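You operate a simulated robot arm through the tools that you are given. There is no shell and no other tool.

You run a simulated robot arm. Do the job below in one go: nothing can be reset, and whatever is moved stays where it is left.

TASK
Swap the dark valve for the blue one with the same letter, then switch on till the valves glow.
Fine: the dark valve goes on the red pad; the clear valves stay in; shut the cage and both its latches; stay on STANDBY, MAINS left on. Set down upright: dark valve. Where these are worked on the way, their far stop is far enough and under half their travel is too little: valve cage.

The check looks at the end state, three seconds after you hand in, the way a careful person would. Anything else that was tipped, shoved, dropped, spilled or broken makes it a failure.

THE ROBOT
A 6-joint arm with a two-finger gripper, fixed in place. Base frame: the origin is on the floor under the middle of its stand, x ahead of it, y to its left, z up; the work surface is at about z = 0.763. Units: m, rad, N and s.
It reaches about 1.572 m from its shoulder. Its first joint turns from -2.897 to 2.897 rad. Payload 2.45 kg.
Tool frame: the origin (TCP) lies between the finger pads and is the grasp point; the fingertips stand 0.02 m ahead of it; z points along the fingers, y is the line along which they close. The gripper opens to 0.14 m; its body begins 0.168 m behind the TCP.
Orientation is told as [roll, pitch, yaw] about the base's x, y, z axes, in that order, counted from this pose: with the fingers straight down and closing along the base's y, the tool's x points along the base's -x, its y along +y and its z along -z.

THE INTERFACE
- The arm moves only by the tool drive_tool. Its argument "increments" is a list that holds one entry, the list of rows, each a list of 6 numbers: the shift along the tool's x, y, z in m, then the turn, a rotation vector about the tool's x, y, z in rad. In form: [[[x, y, z, wx, wy, wz], ...]]. A call has 1 to 20 rows; each row shifts and turns the commanded pose from where the row before left it, along the tool's axes as they then stand. "fingers" is the opening, from 0 (shut) to 1 (fully open), set as the call begins (left out, the last holds). Rows are played at 5 a second. More than 0.05 m and 0.15 rad between two rows, or a gripper value outside its range, and nothing of the call is played. A pose out of reach is approached as far as the arm can. The call stops where the force on the tool passes 40 N (or 10 N more than at its start, if that is more) or the arm is blocked; 0.2 s more then pass. Each finger travels about 0.045 m/s and halts on what it meets, pressing with about 25 N; the grip force reading is that of the motor and also rises with nothing between the fingers. The clock runs only during rows and for 0.2 s after the last one: add rows that do not move to give the fingers time. It gives the time, the measured TCP pose, the force on the tool (base axes), the opening and the grip force at its end, in the units of the frame above (readings bear some noise), with the torque about the TCP (base axes, N m) and any sound that the robot's microphone picked up, and new pictures: "show" is both (left out), scene, wrist or none.
- Cameras (640 x 400 px; columns grow to the right, rows downward): "scene" is fixed at [0.0512, 0.4995, 1.5559]; the picture's right is [-0.50, -0.87, 0.00], its down [-0.52, 0.30, -0.80] and it looks along [0.69, -0.40, -0.60] (base axes); focal length 316 px, centre (320, 200). "wrist" rides on the gripper at [0.078, 0.011, -0.209] in the tool frame; the picture's right is [-0.14, 0.99, 0.00], its down [-0.92, -0.13, -0.37] and it looks along [-0.37, -0.05, 0.93] (tool axes); focal length 280 px, centre (320, 200).
- pixel_to_xyz(camera, pixels): for up to 12 pixels [column, row] of the newest picture of that camera ("zoom" is the newest enlarged one), the place [x, y, z] in the base frame of the surface seen there, good to about 0.002 m. It takes no simulated time.
- inspect(camera, box): a new picture of the part [left, top, right, bottom] of that camera's present view, enlarged. It takes no simulated time.
- job_done(): hands the job in; it is judged then, once.

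Open the gripper and draw the arm clear of the work before you hand the job in, unless the task says otherwise.

The tools are called after "Emit:" as a command line: name --argument value ..., lists and objects as JSON in quotes. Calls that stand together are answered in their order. drive_tool: Moves the arm, as the interface text tells. Its arguments: {"type":"object","properties":{"increments":{"type":"array"},"fingers":{"type":"number"},"show":{"type":"string","enum":["both","scene","wrist","none"]}},"required":["increments"]} The other tools are called the same way: pixel_to_xyz (camera, pixels) gives the place of the surface under pixels of a picture; inspect (camera, box) takes an enlarged picture of a part of a camera's view; job_done () hands the job in.

At the start:

```text
time_s: 0.0
ee_pos: [0.7769, 0.0934, 1.1092]
tool_rot: [0.0, -0.001, -0.001]
wrist_force: [0.7, 1.0, 0.0]
torque: [0.01, 0.01, 0.01]
finger_gap: 0.1399
finger_force: 0.0
```

scene: 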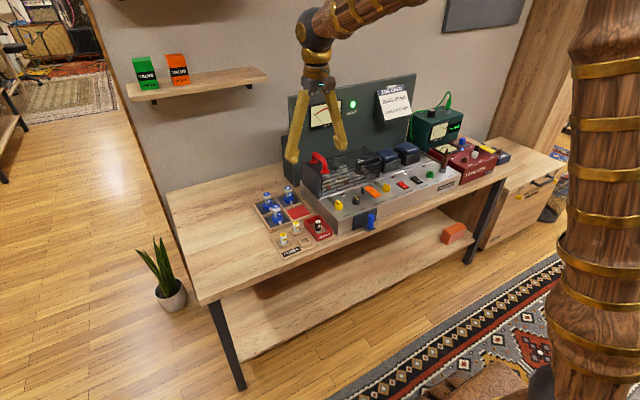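
wrist: 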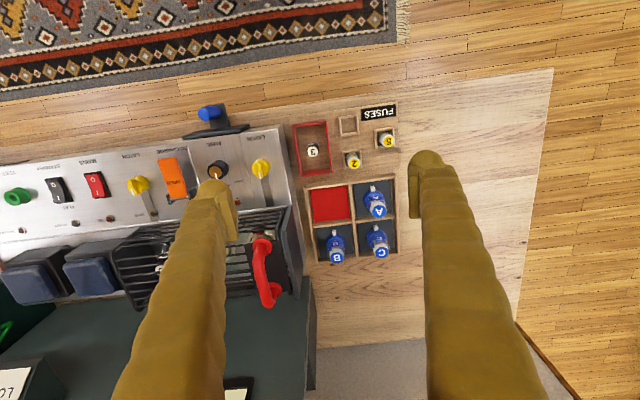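

I start by looking closely at the scene: the amplifier chassis with the cage is around (350,180) in the scene picture, and the valve tray is around (285,215).

Emit:
inspect --camera "scene" --box '[280, 130, 480, 255]'

Emit:
inspect --camera "scene" --box '[240, 170, 360, 260]'

Emit:
inspect --camera "wrist" --box '[0, 90, 320, 310]'

Emit:
inspect --camera "scene" --box '[360, 70, 560, 195]'

```text
3.20 times, centred on (380, 192) of scene
```

zoom: 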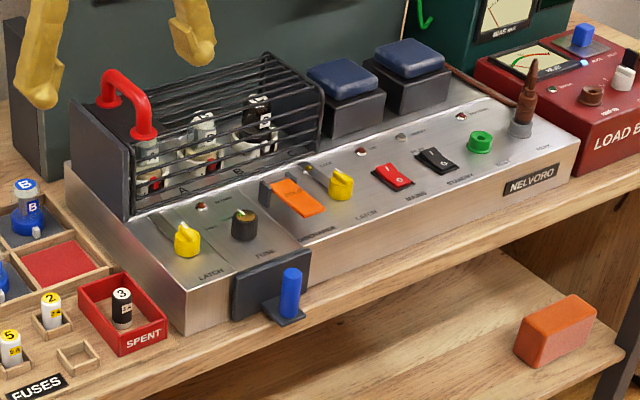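

```text
4.44 times, centred on (300, 215) of scene
```

zoom: 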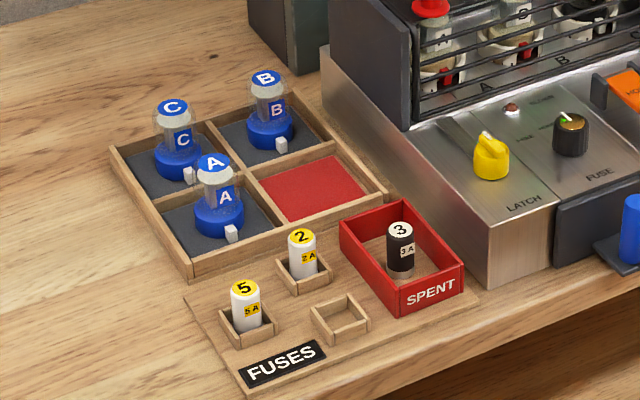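

```text
1.82 times, centred on (160, 200) of wrist
```

zoom: 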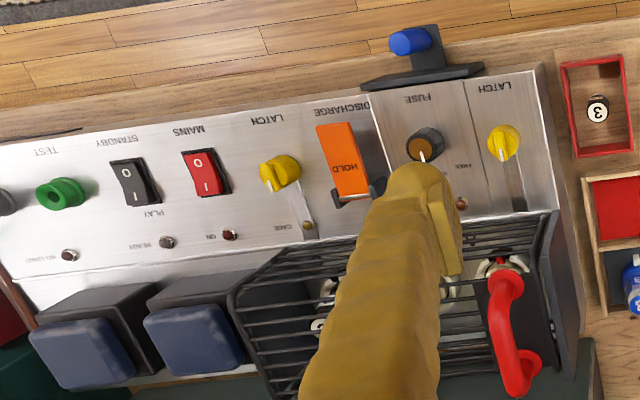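

```text
3.20 times, centred on (460, 132) of scene
```

zoom: 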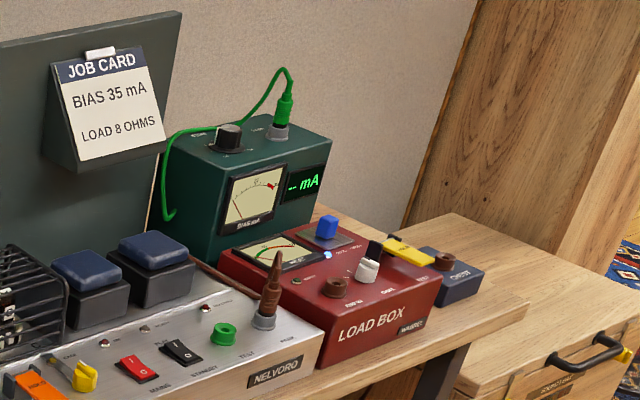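

The chassis carries two yellow latches, a fuse cap, an orange HOLD lever and the rockers. I zoom in further on the valves, their labels and the controls.

Emit:
inspect --camera "scene" --box '[305, 145, 385, 195]'

Emit:
inspect --camera "scene" --box '[325, 175, 405, 225]'

Emit:
inspect --camera "scene" --box '[385, 155, 465, 205]'

Emit:
inspect --camera "scene" --box '[285, 75, 425, 160]'

Emit:
inspect --camera "wrist" --box '[120, 100, 320, 225]'

```text
8.00 times, centred on (345, 170) of scene
```

zoom: 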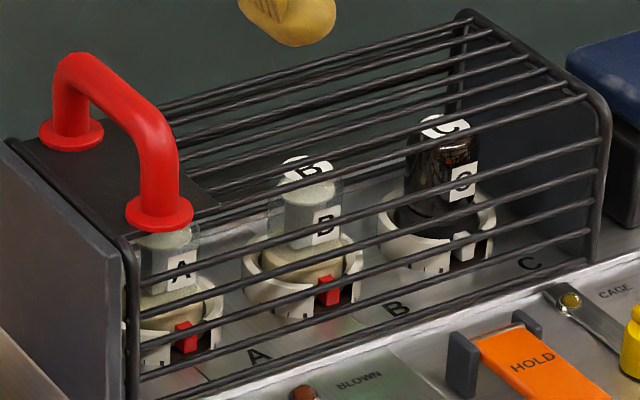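

```text
8.00 times, centred on (365, 200) of scene
```

zoom: 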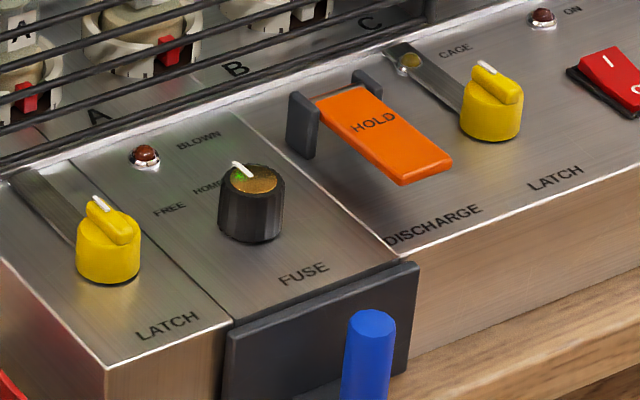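

```text
8.00 times, centred on (425, 180) of scene
```

zoom: 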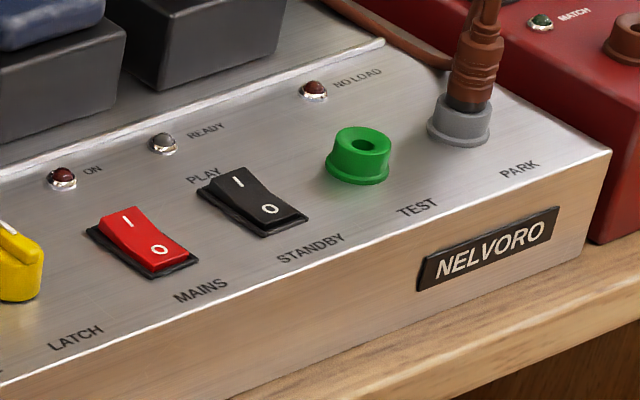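

```text
4.57 times, centred on (355, 118) of scene
```

zoom: 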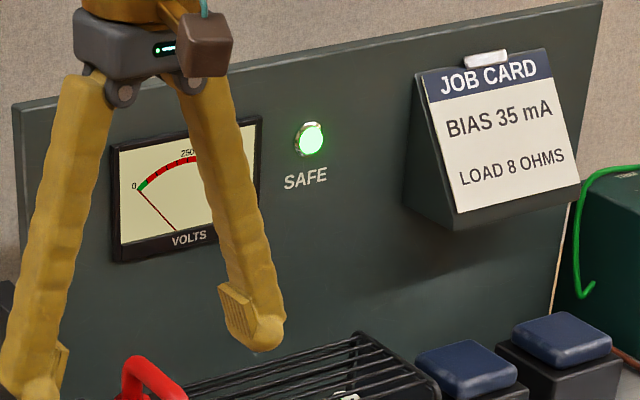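

```text
3.20 times, centred on (220, 162) of wrist
```

zoom: 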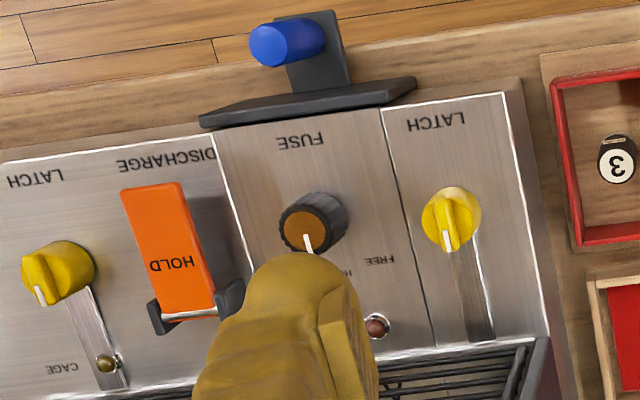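

Volts read 0 and SAFE is lit, the dark valve is labelled C and sits in socket C, and blue valve C is in the tray. Now I measure where these things are from the scene picture.

Emit:
pixel_to_xyz --camera "scene" --pixels '[[338, 204], [386, 187], [317, 159], [307, 161], [328, 173], [268, 194], [289, 188], [278, 211], [301, 212], [374, 188], [403, 183], [416, 180]]'

Emit:
pixel_to_xyz --camera "wrist" --pixels '[[379, 210], [337, 257], [379, 250], [331, 204], [261, 168], [137, 185], [216, 172], [96, 184], [56, 190], [172, 185], [265, 240], [277, 298]]'

Emit:
inspect --camera "wrist" --box '[290, 160, 420, 280]'

```text
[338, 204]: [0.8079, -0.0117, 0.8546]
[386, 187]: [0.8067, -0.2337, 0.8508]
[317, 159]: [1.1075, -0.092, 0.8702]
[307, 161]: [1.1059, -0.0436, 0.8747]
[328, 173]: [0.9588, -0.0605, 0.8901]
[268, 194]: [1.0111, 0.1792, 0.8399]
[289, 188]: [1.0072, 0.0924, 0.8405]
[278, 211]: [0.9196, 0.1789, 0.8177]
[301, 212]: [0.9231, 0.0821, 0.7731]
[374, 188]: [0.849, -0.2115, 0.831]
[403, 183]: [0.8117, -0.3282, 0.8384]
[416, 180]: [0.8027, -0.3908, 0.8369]
```

```text
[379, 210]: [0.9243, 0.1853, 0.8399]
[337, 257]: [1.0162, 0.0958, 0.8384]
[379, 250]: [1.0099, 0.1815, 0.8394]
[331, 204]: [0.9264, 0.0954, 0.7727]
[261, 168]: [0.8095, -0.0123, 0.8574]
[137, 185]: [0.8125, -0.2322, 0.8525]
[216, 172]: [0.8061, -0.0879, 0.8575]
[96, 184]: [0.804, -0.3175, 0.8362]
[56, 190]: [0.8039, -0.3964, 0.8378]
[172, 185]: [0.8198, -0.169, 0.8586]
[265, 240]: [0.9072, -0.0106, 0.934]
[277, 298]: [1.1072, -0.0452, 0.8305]
```

```text
3.33 times, centred on (355, 220) of wrist
```

zoom: 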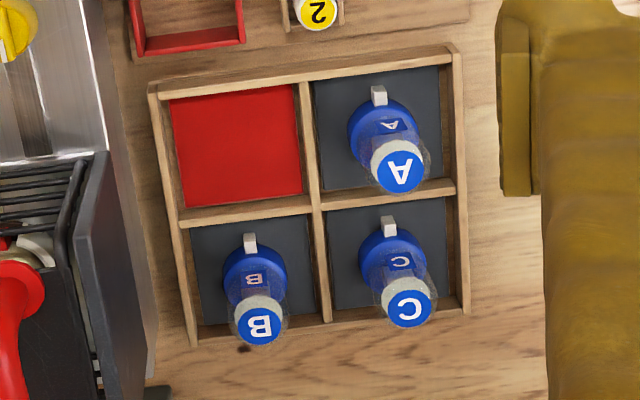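

The tray and controls are located; I move the hand to the right over the front panel for a close look with the wrist camera, staying high.

Emit:
drive_tool --increments '[[[0.02, -0.04, 0.01, 0, 0, 0], [0.02, -0.04, 0.01, 0, 0, 0], [0.02, -0.04, 0.01, 0, 0, 0], [0.02, -0.04, 0.01, 0, 0, 0], [0.02, -0.04, 0.01, 0, 0, 0], [0, 0, 0, 0, 0, 0]]]' --fingers 1

```text
time_s: 1.4
ee_pos: [0.6755, -0.1086, 1.0591]
tool_rot: [0.001, 0.0, 0.0]
wrist_force: [0.4, 0.5, 0.5]
torque: [-0.02, 0.0, 0.0]
finger_gap: 0.14
finger_force: 0.1
```

scene: 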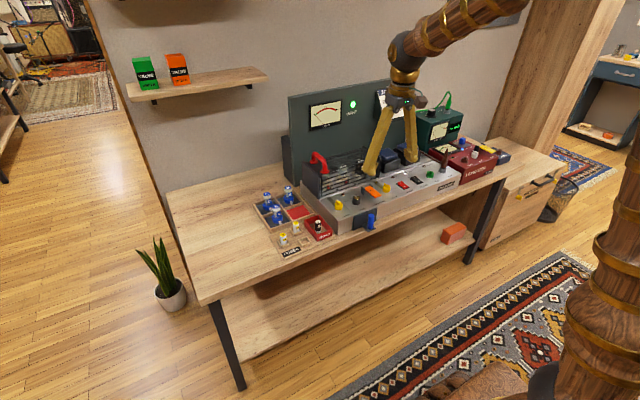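
wrist: 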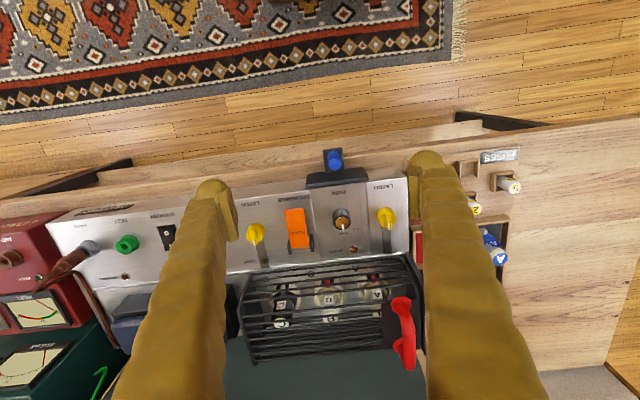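

The cage, both latches, HOLD lever and fuse carrier are all visible between the fingers. I enlarge these parts.

Emit:
inspect --camera "wrist" --box '[230, 240, 430, 375]'

Emit:
inspect --camera "wrist" --box '[235, 170, 415, 275]'

Emit:
inspect --camera "scene" --box '[285, 130, 385, 210]'

```text
2.96 times, centred on (330, 308) of wrist
```

zoom: 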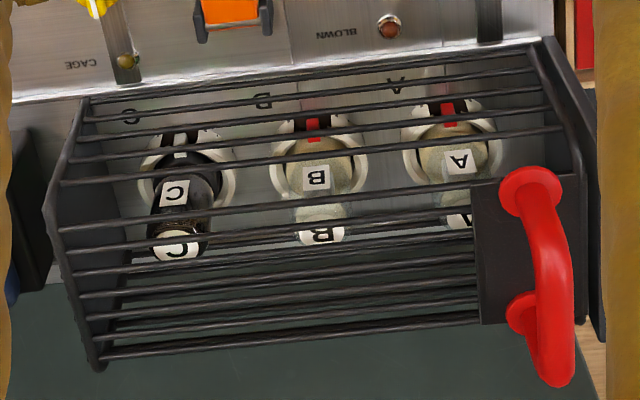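

```text
3.56 times, centred on (325, 222) of wrist
```

zoom: 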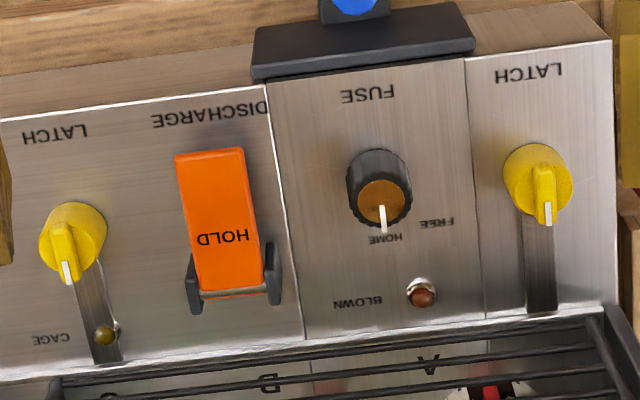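

```text
5.00 times, centred on (335, 170) of scene
```

zoom: 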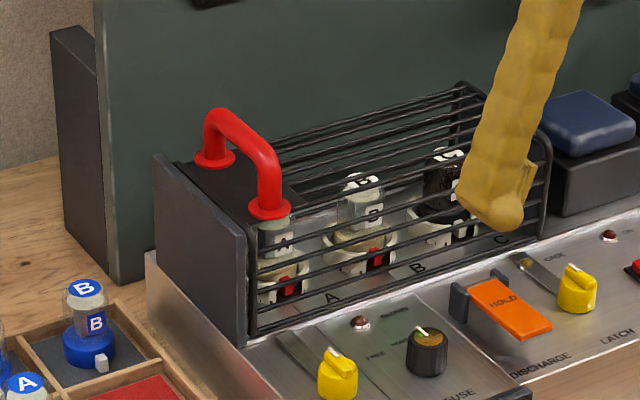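

I measure the cage corners, handle feet, valves and sockets, and latch bars through the newest wrist and zoom pictures.

Emit:
inspect --camera "wrist" --box '[230, 240, 430, 375]'

Emit:
pixel_to_xyz --camera "zoom" --pixels '[[175, 246], [172, 190], [322, 237], [460, 160], [125, 62], [545, 180], [570, 350], [555, 375], [500, 300], [85, 102], [553, 42], [97, 362]]'

Emit:
pixel_to_xyz --camera "zoom" --pixels '[[595, 330], [50, 210], [150, 165], [230, 165], [200, 135], [325, 122], [275, 165], [362, 165], [185, 140], [405, 140], [495, 150], [330, 85]]'

```text
2.96 times, centred on (330, 308) of wrist
```

zoom: 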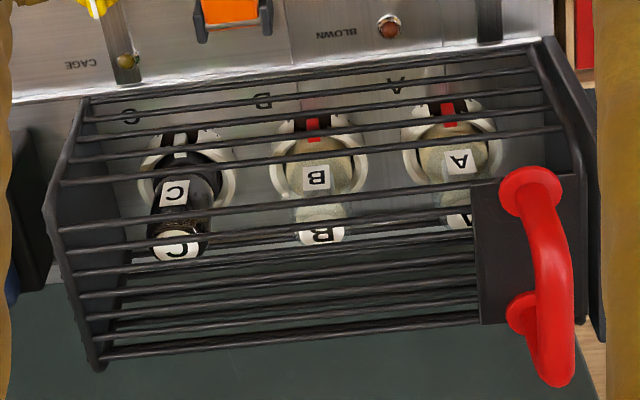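

```text
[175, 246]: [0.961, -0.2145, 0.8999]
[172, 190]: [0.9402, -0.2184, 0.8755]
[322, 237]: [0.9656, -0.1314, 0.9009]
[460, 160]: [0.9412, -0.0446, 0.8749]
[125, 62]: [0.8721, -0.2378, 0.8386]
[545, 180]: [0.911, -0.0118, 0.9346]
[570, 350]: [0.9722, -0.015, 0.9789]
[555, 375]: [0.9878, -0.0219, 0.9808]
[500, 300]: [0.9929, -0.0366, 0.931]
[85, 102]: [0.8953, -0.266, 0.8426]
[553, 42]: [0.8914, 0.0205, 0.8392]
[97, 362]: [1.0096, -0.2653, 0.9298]
```

```text
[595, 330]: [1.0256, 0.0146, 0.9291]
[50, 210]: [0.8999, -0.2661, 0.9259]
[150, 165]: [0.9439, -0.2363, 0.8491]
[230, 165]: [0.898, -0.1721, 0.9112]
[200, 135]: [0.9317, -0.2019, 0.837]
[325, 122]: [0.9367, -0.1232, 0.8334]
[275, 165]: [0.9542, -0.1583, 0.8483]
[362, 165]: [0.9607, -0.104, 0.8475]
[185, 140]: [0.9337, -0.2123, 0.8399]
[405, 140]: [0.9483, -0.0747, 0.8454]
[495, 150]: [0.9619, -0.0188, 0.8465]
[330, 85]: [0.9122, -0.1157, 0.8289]
```

I look at the right end and back of the cage for hinges, and at what stands near it.

Emit:
inspect --camera "scene" --box '[350, 135, 430, 185]'

Emit:
inspect --camera "scene" --box '[290, 140, 350, 205]'

Emit:
inspect --camera "wrist" --box '[220, 260, 290, 400]'

```text
8.00 times, centred on (390, 160) of scene
```

zoom: 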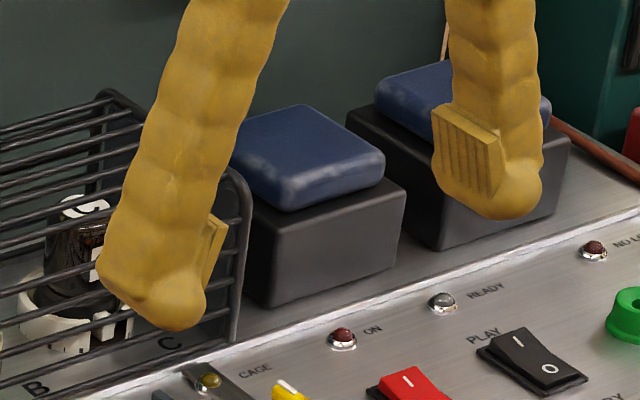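

```text
6.15 times, centred on (320, 172) of scene
```

zoom: 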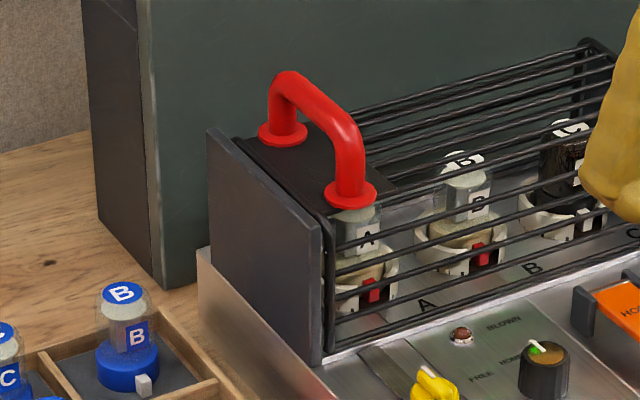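

```text
2.86 times, centred on (255, 330) of wrist
```

zoom: 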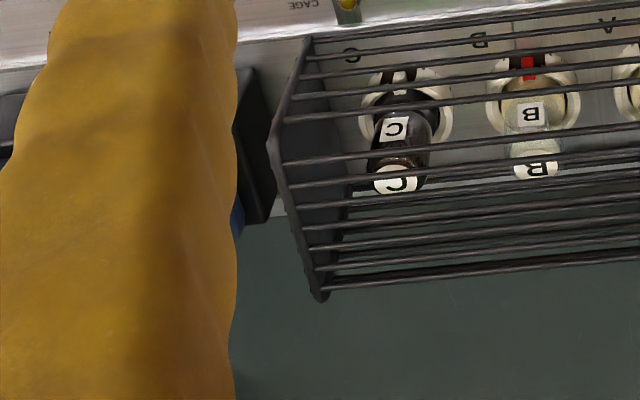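

I enlarge each latch and the sockets further to judge the latch positions.

Emit:
inspect --camera "wrist" --box '[235, 210, 285, 275]'

Emit:
pixel_to_xyz --camera "zoom" --pixels '[[320, 200]]'

Emit:
inspect --camera "wrist" --box '[360, 195, 420, 265]'

Emit:
inspect --camera "wrist" --box '[260, 260, 340, 330]'

```text
6.15 times, centred on (260, 242) of wrist
```

zoom: 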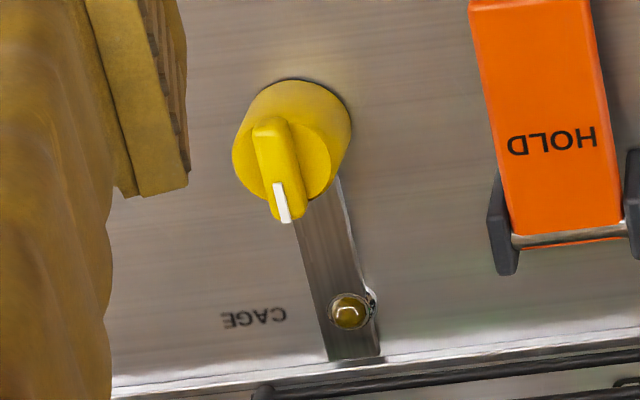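

```text
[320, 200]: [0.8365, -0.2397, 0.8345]
```

```text
5.71 times, centred on (390, 230) of wrist
```

zoom: 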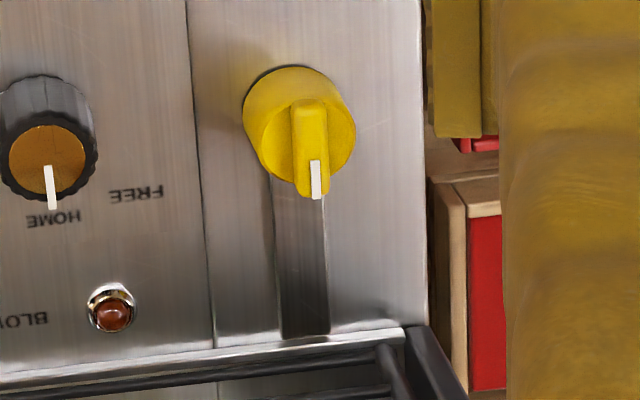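

```text
5.71 times, centred on (300, 295) of wrist
```

zoom: 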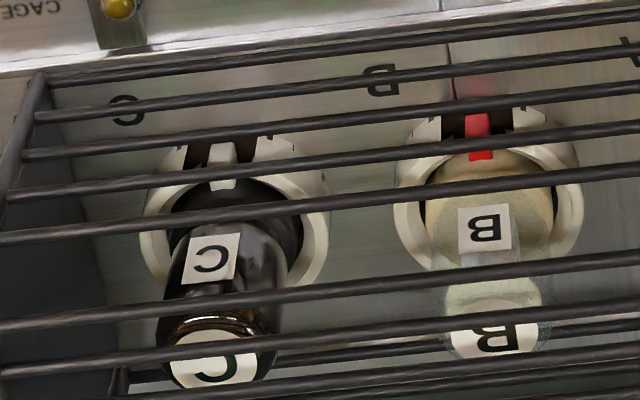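

Both latch pointers lie along +x, in line with their bars. I measure the left latch, its ridge, rim and bar in detail.

Emit:
inspect --camera "wrist" --box '[360, 195, 420, 265]'

Emit:
pixel_to_xyz --camera "zoom" --pixels '[[303, 110], [310, 150], [265, 120], [340, 120], [300, 75], [300, 270], [305, 325], [380, 200], [230, 200], [250, 110], [348, 130], [275, 165]]'

Emit:
inspect --camera "scene" --box '[325, 190, 355, 215]'

Emit:
pixel_to_xyz --camera "zoom" --pixels '[[320, 200], [300, 150], [280, 250], [300, 300]]'

```text
5.71 times, centred on (390, 230) of wrist
```

zoom: 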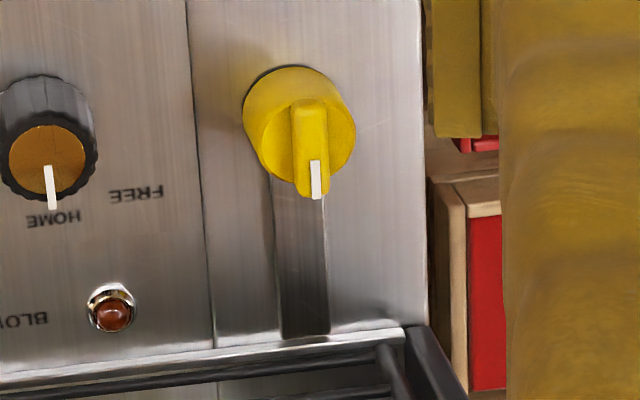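

```text
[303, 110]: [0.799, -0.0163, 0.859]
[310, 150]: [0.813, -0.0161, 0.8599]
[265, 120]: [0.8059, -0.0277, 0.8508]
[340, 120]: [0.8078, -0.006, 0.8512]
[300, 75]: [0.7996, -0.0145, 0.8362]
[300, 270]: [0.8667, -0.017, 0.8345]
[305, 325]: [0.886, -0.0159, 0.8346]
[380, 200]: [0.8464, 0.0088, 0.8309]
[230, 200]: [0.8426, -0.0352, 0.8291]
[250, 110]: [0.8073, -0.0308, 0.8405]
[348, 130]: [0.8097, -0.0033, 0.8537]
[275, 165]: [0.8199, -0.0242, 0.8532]
```

```text
16.00 times, centred on (340, 202) of scene
```

zoom: 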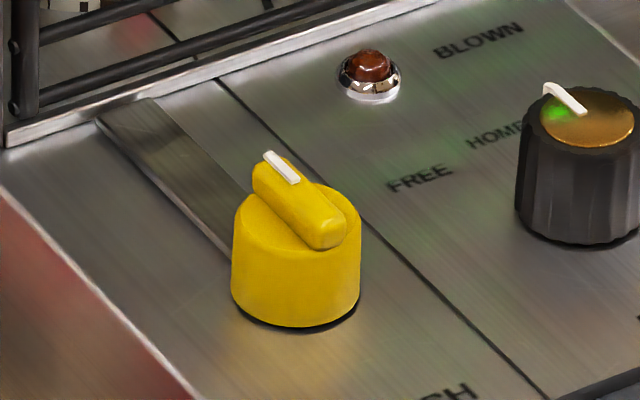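

```text
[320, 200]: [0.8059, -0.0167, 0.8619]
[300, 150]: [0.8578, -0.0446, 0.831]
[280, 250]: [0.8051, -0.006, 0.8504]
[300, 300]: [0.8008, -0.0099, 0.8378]
```

The left latch knob is centred near (0.812, -0.0165), top z about 0.852 with a ridge to 0.861; its bar runs back to the cage edge. I go above it with the fingers partly closed.

Emit:
drive_tool --increments '[[[-0.0345, 0.023, 0.015, 0, 0, 0], [-0.0345, 0.023, 0.02, 0, 0, 0], [-0.0345, 0.023, 0.02, 0, 0, 0], [-0.033, 0.023, 0.02, 0, 0, 0], [0, 0, 0.03, 0, 0, 0], [0, 0, 0.02, 0, 0, 0], [0, 0, 0, 0, 0, 0], [0, 0, 0, 0, 0, 0]]]' --fingers 0.38

```text
time_s: 3.2
ee_pos: [0.8157, -0.0127, 0.9335]
tool_rot: [0.001, -0.001, 0.001]
wrist_force: [0.7, -0.4, 1.0]
torque: [0.01, -0.02, -0.02]
finger_gap: 0.0534
finger_force: 0.1
```

scene: 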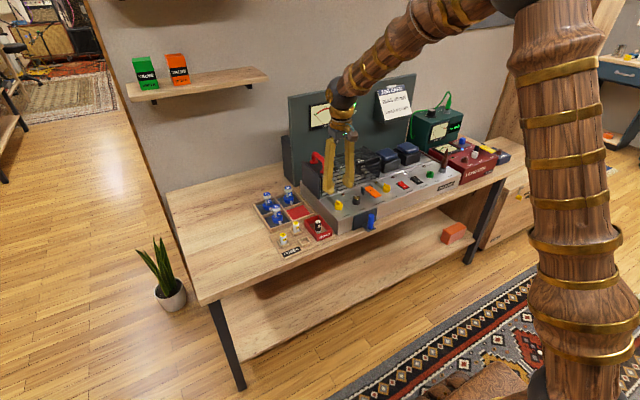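
wrist: 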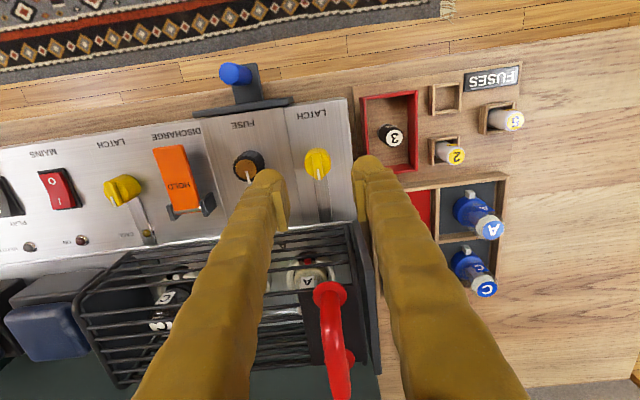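

The hand is above the left latch. I enlarge to check that the knob lies midway between the fingers.

Emit:
inspect --camera "wrist" --box '[270, 120, 390, 230]'

Emit:
inspect --camera "scene" --box '[310, 150, 380, 215]'

Emit:
pixel_to_xyz --camera "wrist" --pixels '[[317, 157], [316, 165], [312, 162], [325, 163], [320, 173], [317, 148]]'

```text
3.64 times, centred on (330, 175) of wrist
```

zoom: 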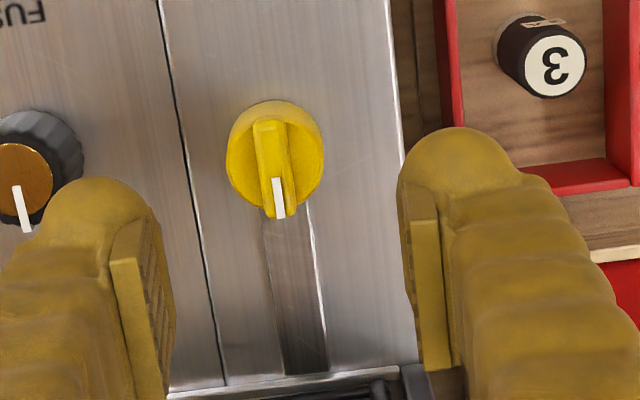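

```text
6.15 times, centred on (345, 182) of scene
```

zoom: 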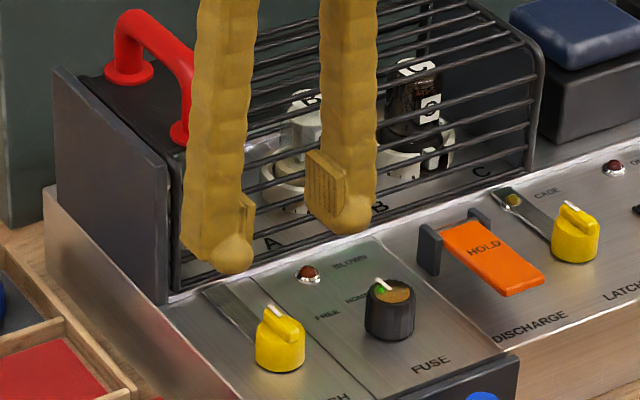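

```text
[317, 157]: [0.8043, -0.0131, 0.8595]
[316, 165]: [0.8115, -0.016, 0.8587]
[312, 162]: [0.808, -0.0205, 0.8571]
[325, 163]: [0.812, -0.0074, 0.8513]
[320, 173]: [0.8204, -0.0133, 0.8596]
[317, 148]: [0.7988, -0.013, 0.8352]
```

The knob is centred about (0.811, -0.0145), right under the grasp point. I lower so the fingertips stop just above the panel, watching the force.

Emit:
drive_tool --increments '[[[0.001, 0, 0.03, 0, 0, 0], [0.001, 0, 0.025, 0, 0, 0], [0, 0, 0.018, 0, 0, 0], [0, 0, 0, 0, 0, 0]]]'

```text
time_s: 4.2
ee_pos: [0.8136, -0.0137, 0.8594]
tool_rot: [0.001, 0.0, 0.0]
wrist_force: [-0.7, -0.7, 0.7]
torque: [0.02, -0.02, 0.03]
finger_gap: 0.0533
finger_force: 0.0
```

scene: 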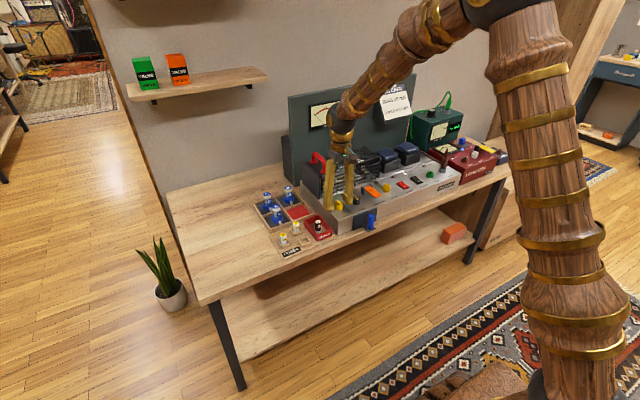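
wrist: 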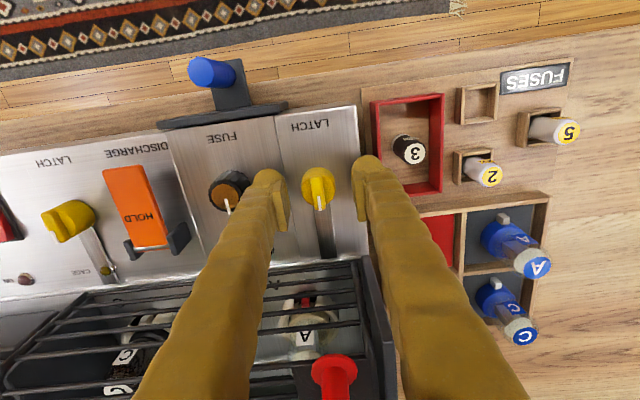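

Now the fingers straddle the knob at (318,185) in the wrist view, without contact. I close on it.

Emit:
drive_tool --increments '[[[0, 0, 0, 0, 0, 0], [0, 0, 0, 0, 0, 0], [0, 0, 0, 0, 0, 0], [0, 0, 0, 0, 0, 0]]]' --fingers 0.1 --show "wrist"

Emit:
inspect --camera "wrist" --box '[260, 140, 380, 250]'

```text
time_s: 5.2
ee_pos: [0.8135, -0.0151, 0.8591]
tool_rot: [-0.001, 0.0, 0.001]
wrist_force: [0.1, -35.7, -2.8]
torque: [-0.34, -0.05, 0.09]
finger_gap: 0.027
finger_force: 45.1
```

wrist: 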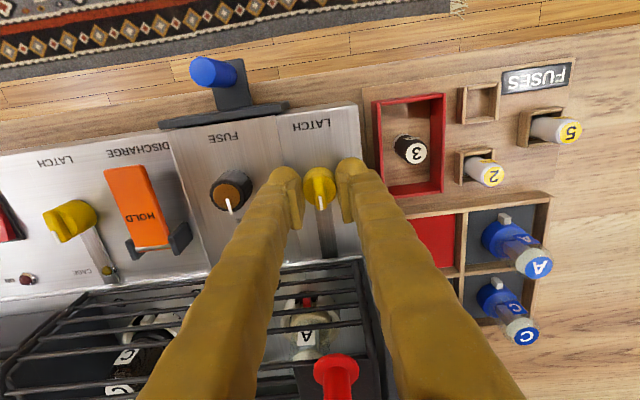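

```text
3.64 times, centred on (320, 195) of wrist
```

zoom: 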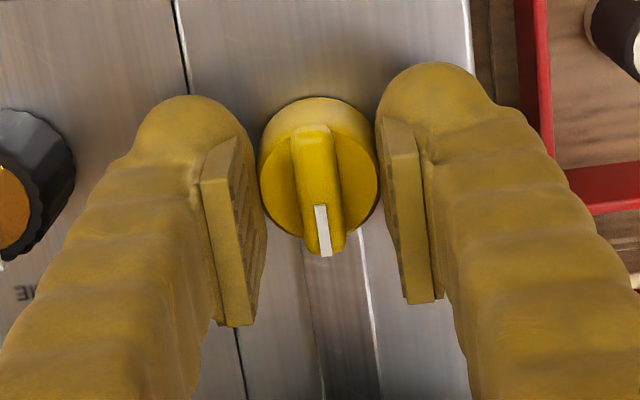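

The gap is 0.027 (knob width) but the side force is -35.7 N in y: the hand is slightly off-centre. I shift a hair toward -y to balance it.

Emit:
drive_tool --increments '[[[0, -0.001, 0, 0, 0, 0], [0, 0, 0, 0, 0, 0]]]' --show "none"

```text
time_s: 5.8
ee_pos: [0.8125, -0.0149, 0.8599]
tool_rot: [-0.001, -0.001, 0.0]
wrist_force: [3.3, -39.8, -6.6]
torque: [-0.39, -0.09, 0.04]
finger_gap: 0.0274
finger_force: 45.1
```

That made it a little worse (-39.8 N), so I shift the other way.

Emit:
drive_tool --increments '[[[0, 0.002, 0, 0, 0, 0], [0, 0, 0, 0, 0, 0]]]' --show "none"

```text
time_s: 6.2
ee_pos: [0.8133, -0.0151, 0.8606]
tool_rot: [-0.003, -0.002, 0.001]
wrist_force: [3.6, -6.5, -4.3]
torque: [-0.14, -0.07, 0.01]
finger_gap: 0.027
finger_force: 44.8
stopped in row 1: the force on the tool passed its limit at 56 N (the readings are from after the stop); the commanded pose is now the measured one
```

After the stop the pose was reset and the side force is only -6.5 N. I now try turning the knob counter-clockwise seen from above (bar toward the chassis' left edge) by a small amount.

Emit:
drive_tool --increments '[[[0, 0, 0, 0, 0, -0.08], [0, 0, 0, 0, 0, -0.08], [0, 0, 0, 0, 0, 0]]]' --show "wrist"

Emit:
inspect --camera "wrist" --box '[260, 140, 380, 250]'

```text
time_s: 7.0
ee_pos: [0.8133, -0.0144, 0.8592]
tool_rot: [-0.001, 0.001, 0.161]
wrist_force: [-7.0, -5.2, -1.1]
torque: [-0.04, 0.09, -0.11]
finger_gap: 0.0271
finger_force: 45.5
```

wrist: 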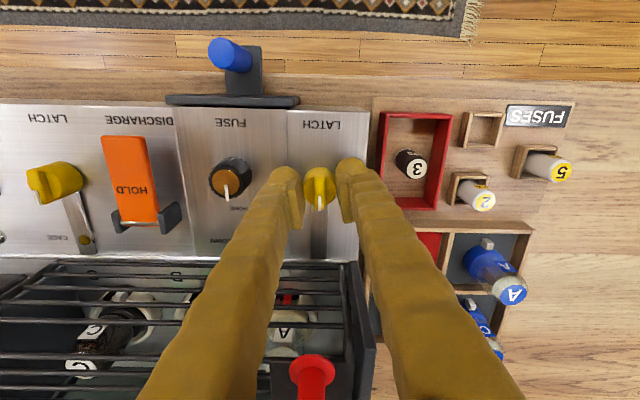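

```text
3.64 times, centred on (320, 195) of wrist
```

zoom: 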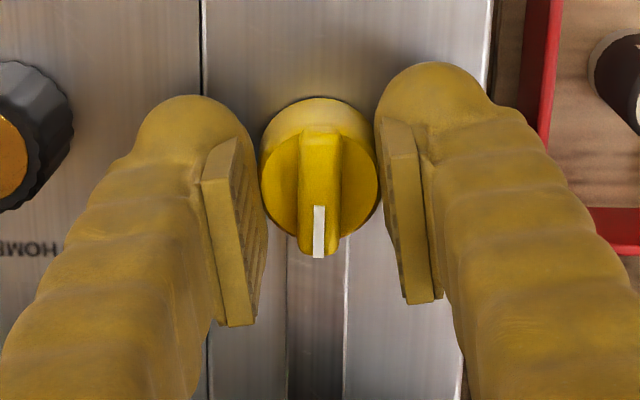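

The ridge rotated with the panel, not with the fingers: the knob did not follow in this sense. I try the opposite sense, back past zero.

Emit:
drive_tool --increments '[[[0, 0, 0, 0, 0, 0.08], [0, 0, 0, 0, 0, 0.08], [0, 0, 0, 0, 0, 0.08], [0, 0, 0, 0, 0, 0.08], [0, 0, 0, 0, 0, 0]]]' --show "wrist"

Emit:
inspect --camera "wrist" --box '[260, 140, 380, 250]'

```text
time_s: 8.2
ee_pos: [0.8141, -0.0156, 0.8603]
tool_rot: [-0.001, 0.001, -0.161]
wrist_force: [-11.4, -18.2, -0.7]
torque: [-0.2, 0.17, 0.0]
finger_gap: 0.0271
finger_force: 44.8
```

wrist: 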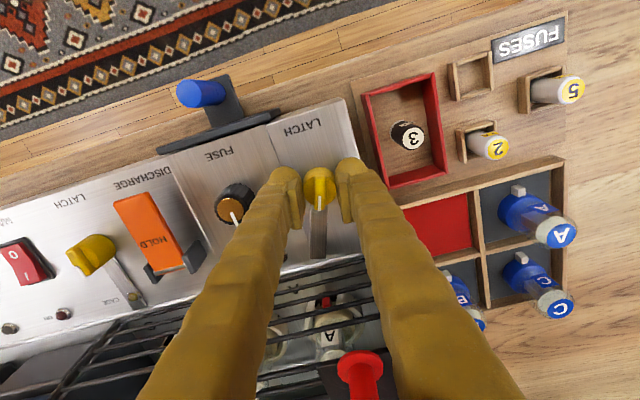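

```text
3.64 times, centred on (320, 195) of wrist
```

zoom: 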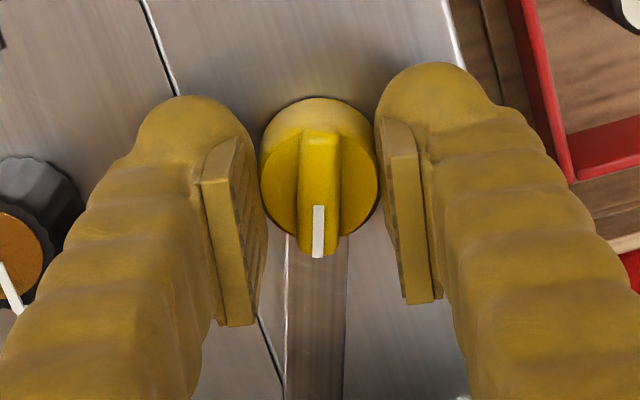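

Turning clockwise from above works: the ridge stays with the fingers while the panel turns. I keep turning, watching the forces.

Emit:
drive_tool --increments '[[[0, 0, 0, 0, 0, 0.1], [0, 0, 0, 0, 0, 0.1], [0, 0, 0, 0, 0, 0.1], [0, 0, 0, 0, 0, 0.1], [0, 0, 0, 0, 0, 0.1], [0, 0, 0, 0, 0, 0]]]' --show "wrist"

Emit:
inspect --camera "wrist" --box '[220, 140, 420, 270]'

```text
time_s: 9.2
ee_pos: [0.8121, -0.0161, 0.8594]
tool_rot: [-0.002, 0.0, -0.537]
wrist_force: [1.6, -4.8, -2.3]
torque: [-0.11, -0.11, 0.01]
finger_gap: 0.0269
finger_force: 44.4
stopped in row 4: the force on the tool passed its limit at 41 N (the readings are from after the stop); the commanded pose is now the measured one
```

wrist: 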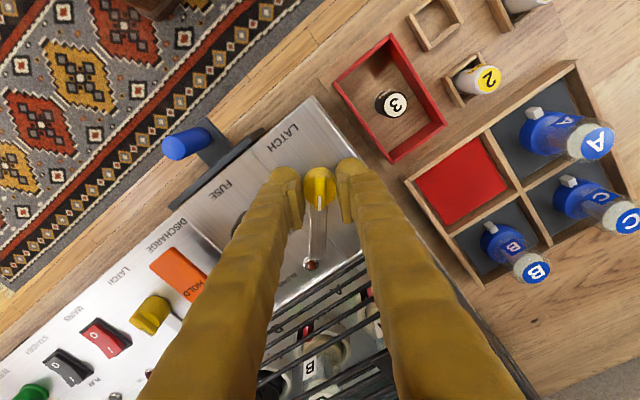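

```text
3.08 times, centred on (320, 205) of wrist
```

zoom: 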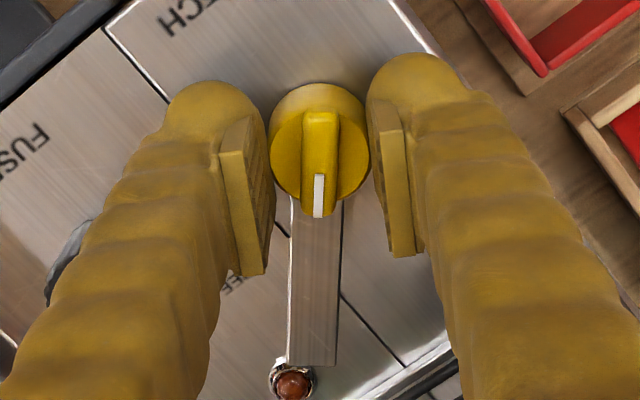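

The stop was only a side force from a small off-centre; knob and bar have turned about 0.7 rad. I continue in small steps.

Emit:
drive_tool --increments '[[[0, 0, 0, 0, 0, 0.08], [0, 0, 0, 0, 0, 0.08], [0, 0, 0, 0, 0, 0.08], [0, 0, 0, 0, 0, 0]]]' --show "wrist"

Emit:
inspect --camera "wrist" --box '[220, 140, 420, 270]'

```text
time_s: 10.2
ee_pos: [0.8122, -0.0147, 0.8603]
tool_rot: [-0.001, 0.001, -0.778]
wrist_force: [0.7, -16.3, -9.2]
torque: [0.15, 0.13, 0.01]
finger_gap: 0.0266
finger_force: 45.3
```

wrist: 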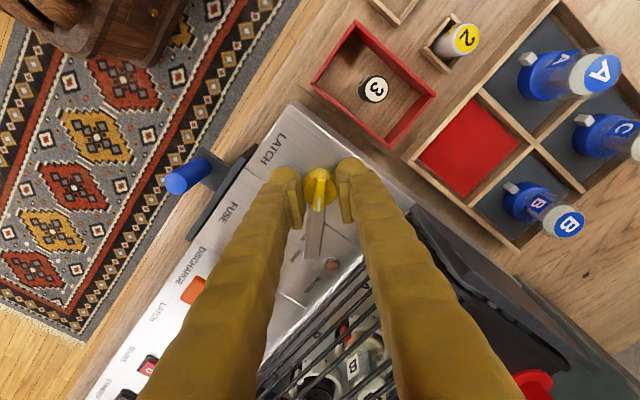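

```text
3.08 times, centred on (320, 205) of wrist
```

zoom: 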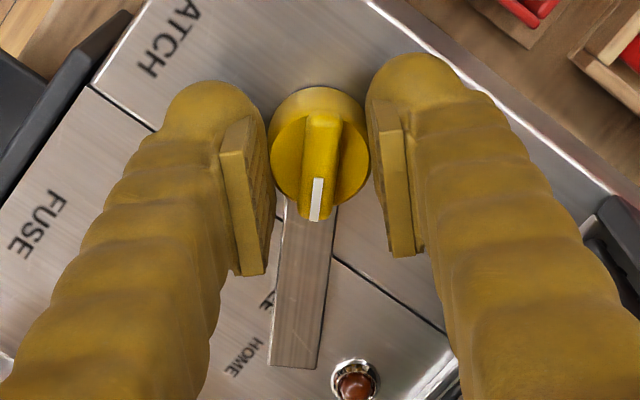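

The bar is now past the BLOWN lamp, about 1 rad. I continue a little to find the stop.

Emit:
drive_tool --increments '[[[0, 0, 0, 0, 0, 0.08], [0, 0, 0, 0, 0, 0.08], [0, 0, 0, 0, 0, 0.08], [0, 0, 0, 0, 0, 0]]]' --show "wrist"

Emit:
inspect --camera "wrist" --box '[220, 140, 420, 270]'

```text
time_s: 11.2
ee_pos: [0.8109, -0.0148, 0.8602]
tool_rot: [-0.001, 0.0, -1.019]
wrist_force: [3.7, 13.0, -28.7]
torque: [0.11, 0.14, 0.0]
finger_gap: 0.0262
finger_force: 44.8
```

wrist: 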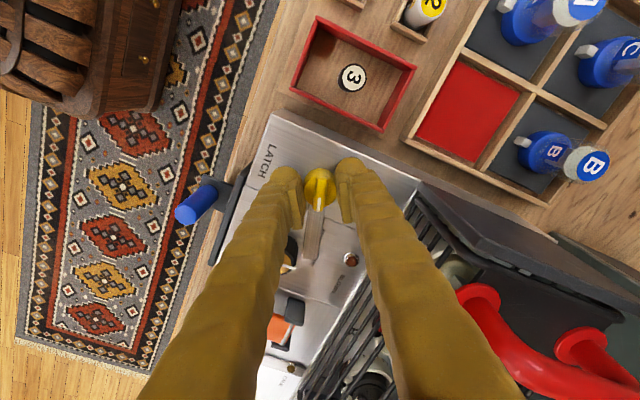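

```text
3.08 times, centred on (320, 205) of wrist
```

zoom: 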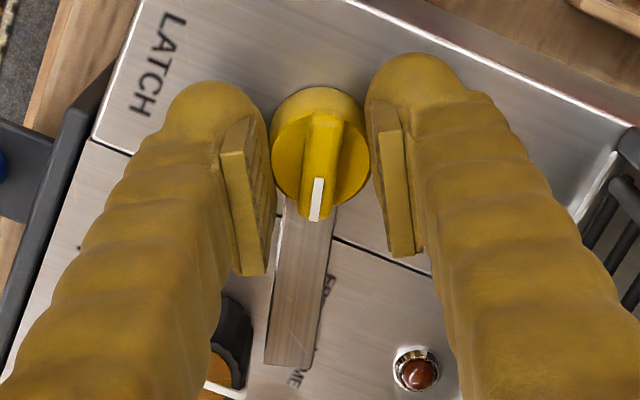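

The bar is about 1.27 rad round and close to the fuse knob, clear of the cage. I let go here and lift straight up.

Emit:
drive_tool --increments '[[[0, 0, 0, 0, 0, 0], [0, 0, 0, 0, 0, 0], [0, 0, 0, 0, 0, 0], [0, 0, -0.03, 0, 0, 0], [0, 0, -0.04, 0, 0, 0], [0, 0, -0.04, 0, 0, 0], [0, 0, 0, 0, 0, 0]]]' --fingers 0.36

Emit:
inspect --camera "scene" --box '[310, 160, 400, 220]'

```text
time_s: 12.8
ee_pos: [0.8136, -0.0156, 0.9717]
tool_rot: [-0.002, -0.002, -1.018]
wrist_force: [-0.6, -0.6, -0.7]
torque: [0.01, 0.01, -0.01]
finger_gap: 0.0503
finger_force: 0.1
```

scene: 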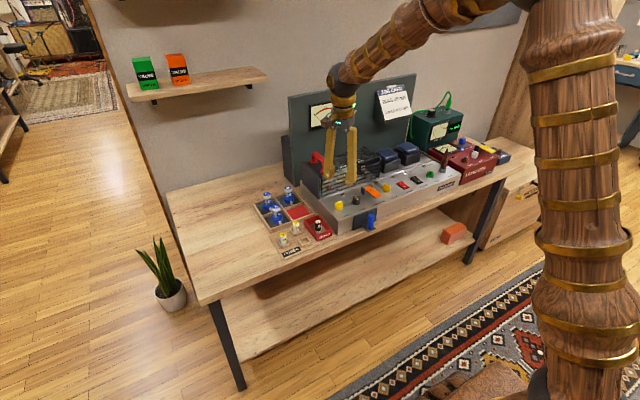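
wrist: 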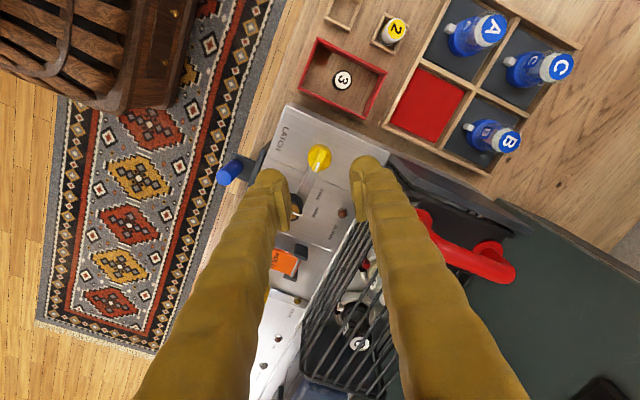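

```text
6.67 times, centred on (355, 190) of scene
```

zoom: 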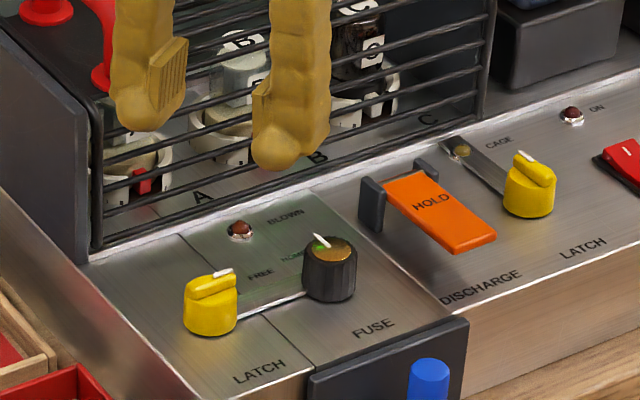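

The left latch bar now points at the fuse knob, clear of the cage. Next I turn the hand to a yaw of about +0.9 and go over the right latch near (0.812, -0.236), so the fingers clear the HOLD lever.

Emit:
drive_tool --increments '[[[0, 0, 0, 0, 0, -0.1475], [0, 0, 0, 0, 0, -0.1475], [0, 0, 0, 0, 0, -0.1475], [0, 0, 0, 0, 0, -0.1475], [0, 0, 0, 0, 0, -0.1475], [0, 0, 0, 0, 0, -0.1475], [0, 0, 0, 0, 0, -0.1475], [0, 0, 0, 0, 0, -0.1475], [0, 0, 0, 0, 0, -0.1475], [0, 0, 0, 0, 0, -0.1475], [0, 0, 0, 0, 0, -0.1475], [0, 0, 0, 0, 0, -0.1475], [0, 0, 0, 0, 0, -0.1475], [0.0345, -0.0274, 0, 0, 0, 0], [0.0345, -0.0274, 0, 0, 0, 0], [0.0345, -0.0274, 0, 0, 0, 0], [0.0345, -0.0274, 0, 0, 0, 0], [0.0345, -0.0274, 0, 0, 0, 0], [0, 0, 0, 0, 0, 0]]]' --fingers 0.3

Emit:
inspect --camera "wrist" --box '[220, 110, 420, 250]'

```text
time_s: 16.8
ee_pos: [0.8129, -0.2344, 0.9683]
tool_rot: [0.0, 0.0, 0.901]
wrist_force: [-1.4, 0.0, 0.4]
torque: [-0.02, 0.04, 0.02]
finger_gap: 0.042
finger_force: 0.1
```

scene: 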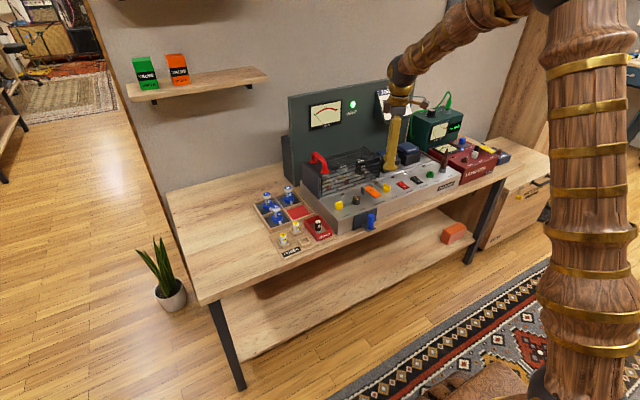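
wrist: 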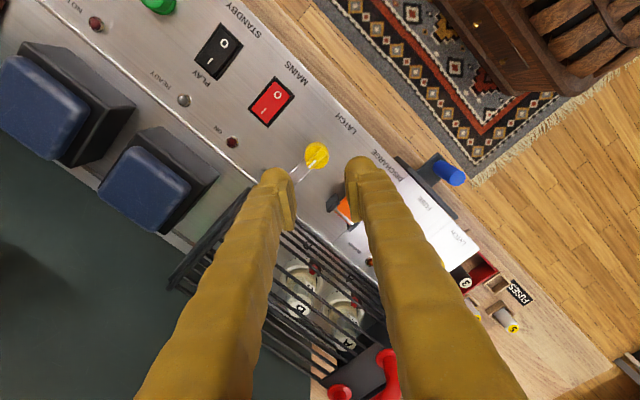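

```text
2.86 times, centred on (320, 180) of wrist
```

zoom: 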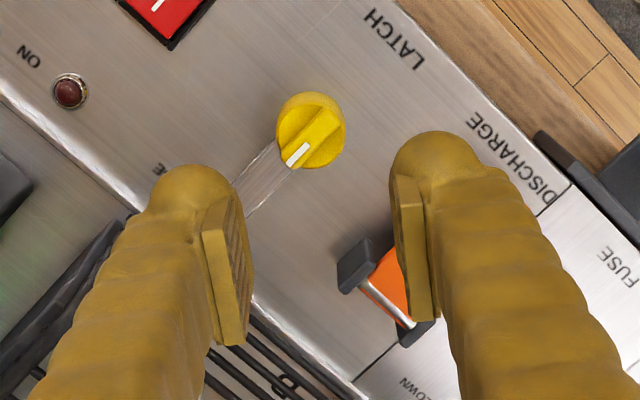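

The knob is at zoom (310,130). I measure the knob and the HOLD lever's nearest edges before descending.

Emit:
pixel_to_xyz --camera "zoom" --pixels '[[312, 135], [298, 152], [325, 118], [282, 130], [340, 128], [310, 165], [310, 97], [372, 275], [345, 275], [400, 285], [330, 150], [296, 112]]'

Emit:
inspect --camera "scene" --box '[360, 170, 420, 210]'

Emit:
pixel_to_xyz --camera "scene" --pixels '[[369, 184], [376, 188], [381, 186], [377, 194], [366, 190], [371, 196]]'

```text
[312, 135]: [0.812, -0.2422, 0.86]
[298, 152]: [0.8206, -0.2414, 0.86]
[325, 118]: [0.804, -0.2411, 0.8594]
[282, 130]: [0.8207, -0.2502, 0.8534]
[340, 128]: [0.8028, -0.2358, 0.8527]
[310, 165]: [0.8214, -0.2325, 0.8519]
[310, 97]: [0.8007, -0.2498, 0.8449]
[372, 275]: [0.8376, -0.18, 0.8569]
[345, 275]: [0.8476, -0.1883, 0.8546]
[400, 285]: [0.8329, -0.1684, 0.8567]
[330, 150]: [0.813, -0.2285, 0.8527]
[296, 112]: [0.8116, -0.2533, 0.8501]
```

```text
10.00 times, centred on (390, 190) of scene
```

zoom: 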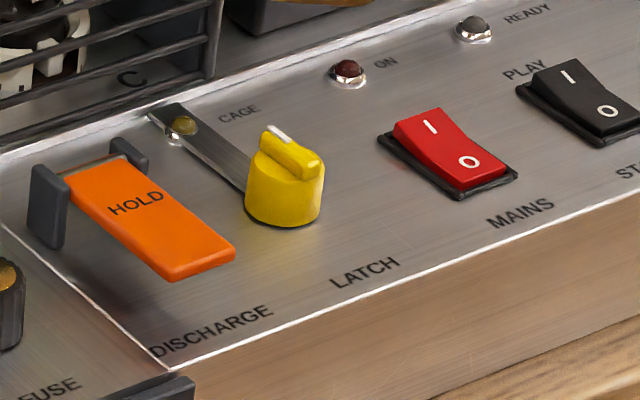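

```text
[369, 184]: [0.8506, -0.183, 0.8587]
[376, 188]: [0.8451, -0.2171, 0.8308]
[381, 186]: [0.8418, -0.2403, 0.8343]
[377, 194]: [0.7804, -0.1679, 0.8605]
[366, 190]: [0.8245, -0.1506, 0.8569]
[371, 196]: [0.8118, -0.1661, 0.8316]
```

Knob centre is (0.8125, -0.2413); the HOLD lever edge is 0.05 m away. I correct by 5 mm and descend to z = 0.860.

Emit:
drive_tool --increments '[[[0.0039, -0.0031, 0.02, 0, 0, 0], [0, 0, 0.03, 0, 0, 0], [0, 0, 0.03, 0, 0, 0], [0, 0, 0.02, 0, 0, 0], [0, 0, 0.0095, 0, 0, 0], [0, 0, 0, 0, 0, 0]]]' --show "wrist"

Emit:
inspect --camera "wrist" --box '[220, 130, 420, 270]'

```text
time_s: 18.1
ee_pos: [0.8122, -0.2402, 0.8615]
tool_rot: [-0.001, 0.001, 0.9]
wrist_force: [-0.4, 0.0, 0.3]
torque: [0.01, 0.03, -0.02]
finger_gap: 0.0421
finger_force: 0.1
```

wrist: 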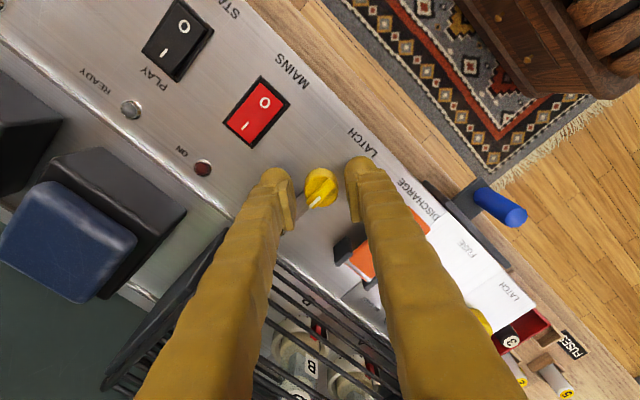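

```text
2.86 times, centred on (320, 200) of wrist
```

zoom: 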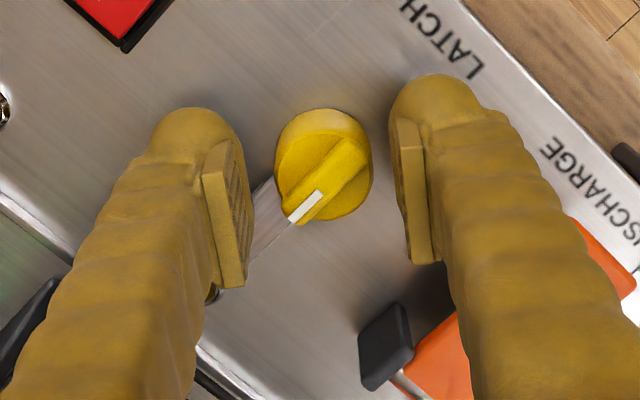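

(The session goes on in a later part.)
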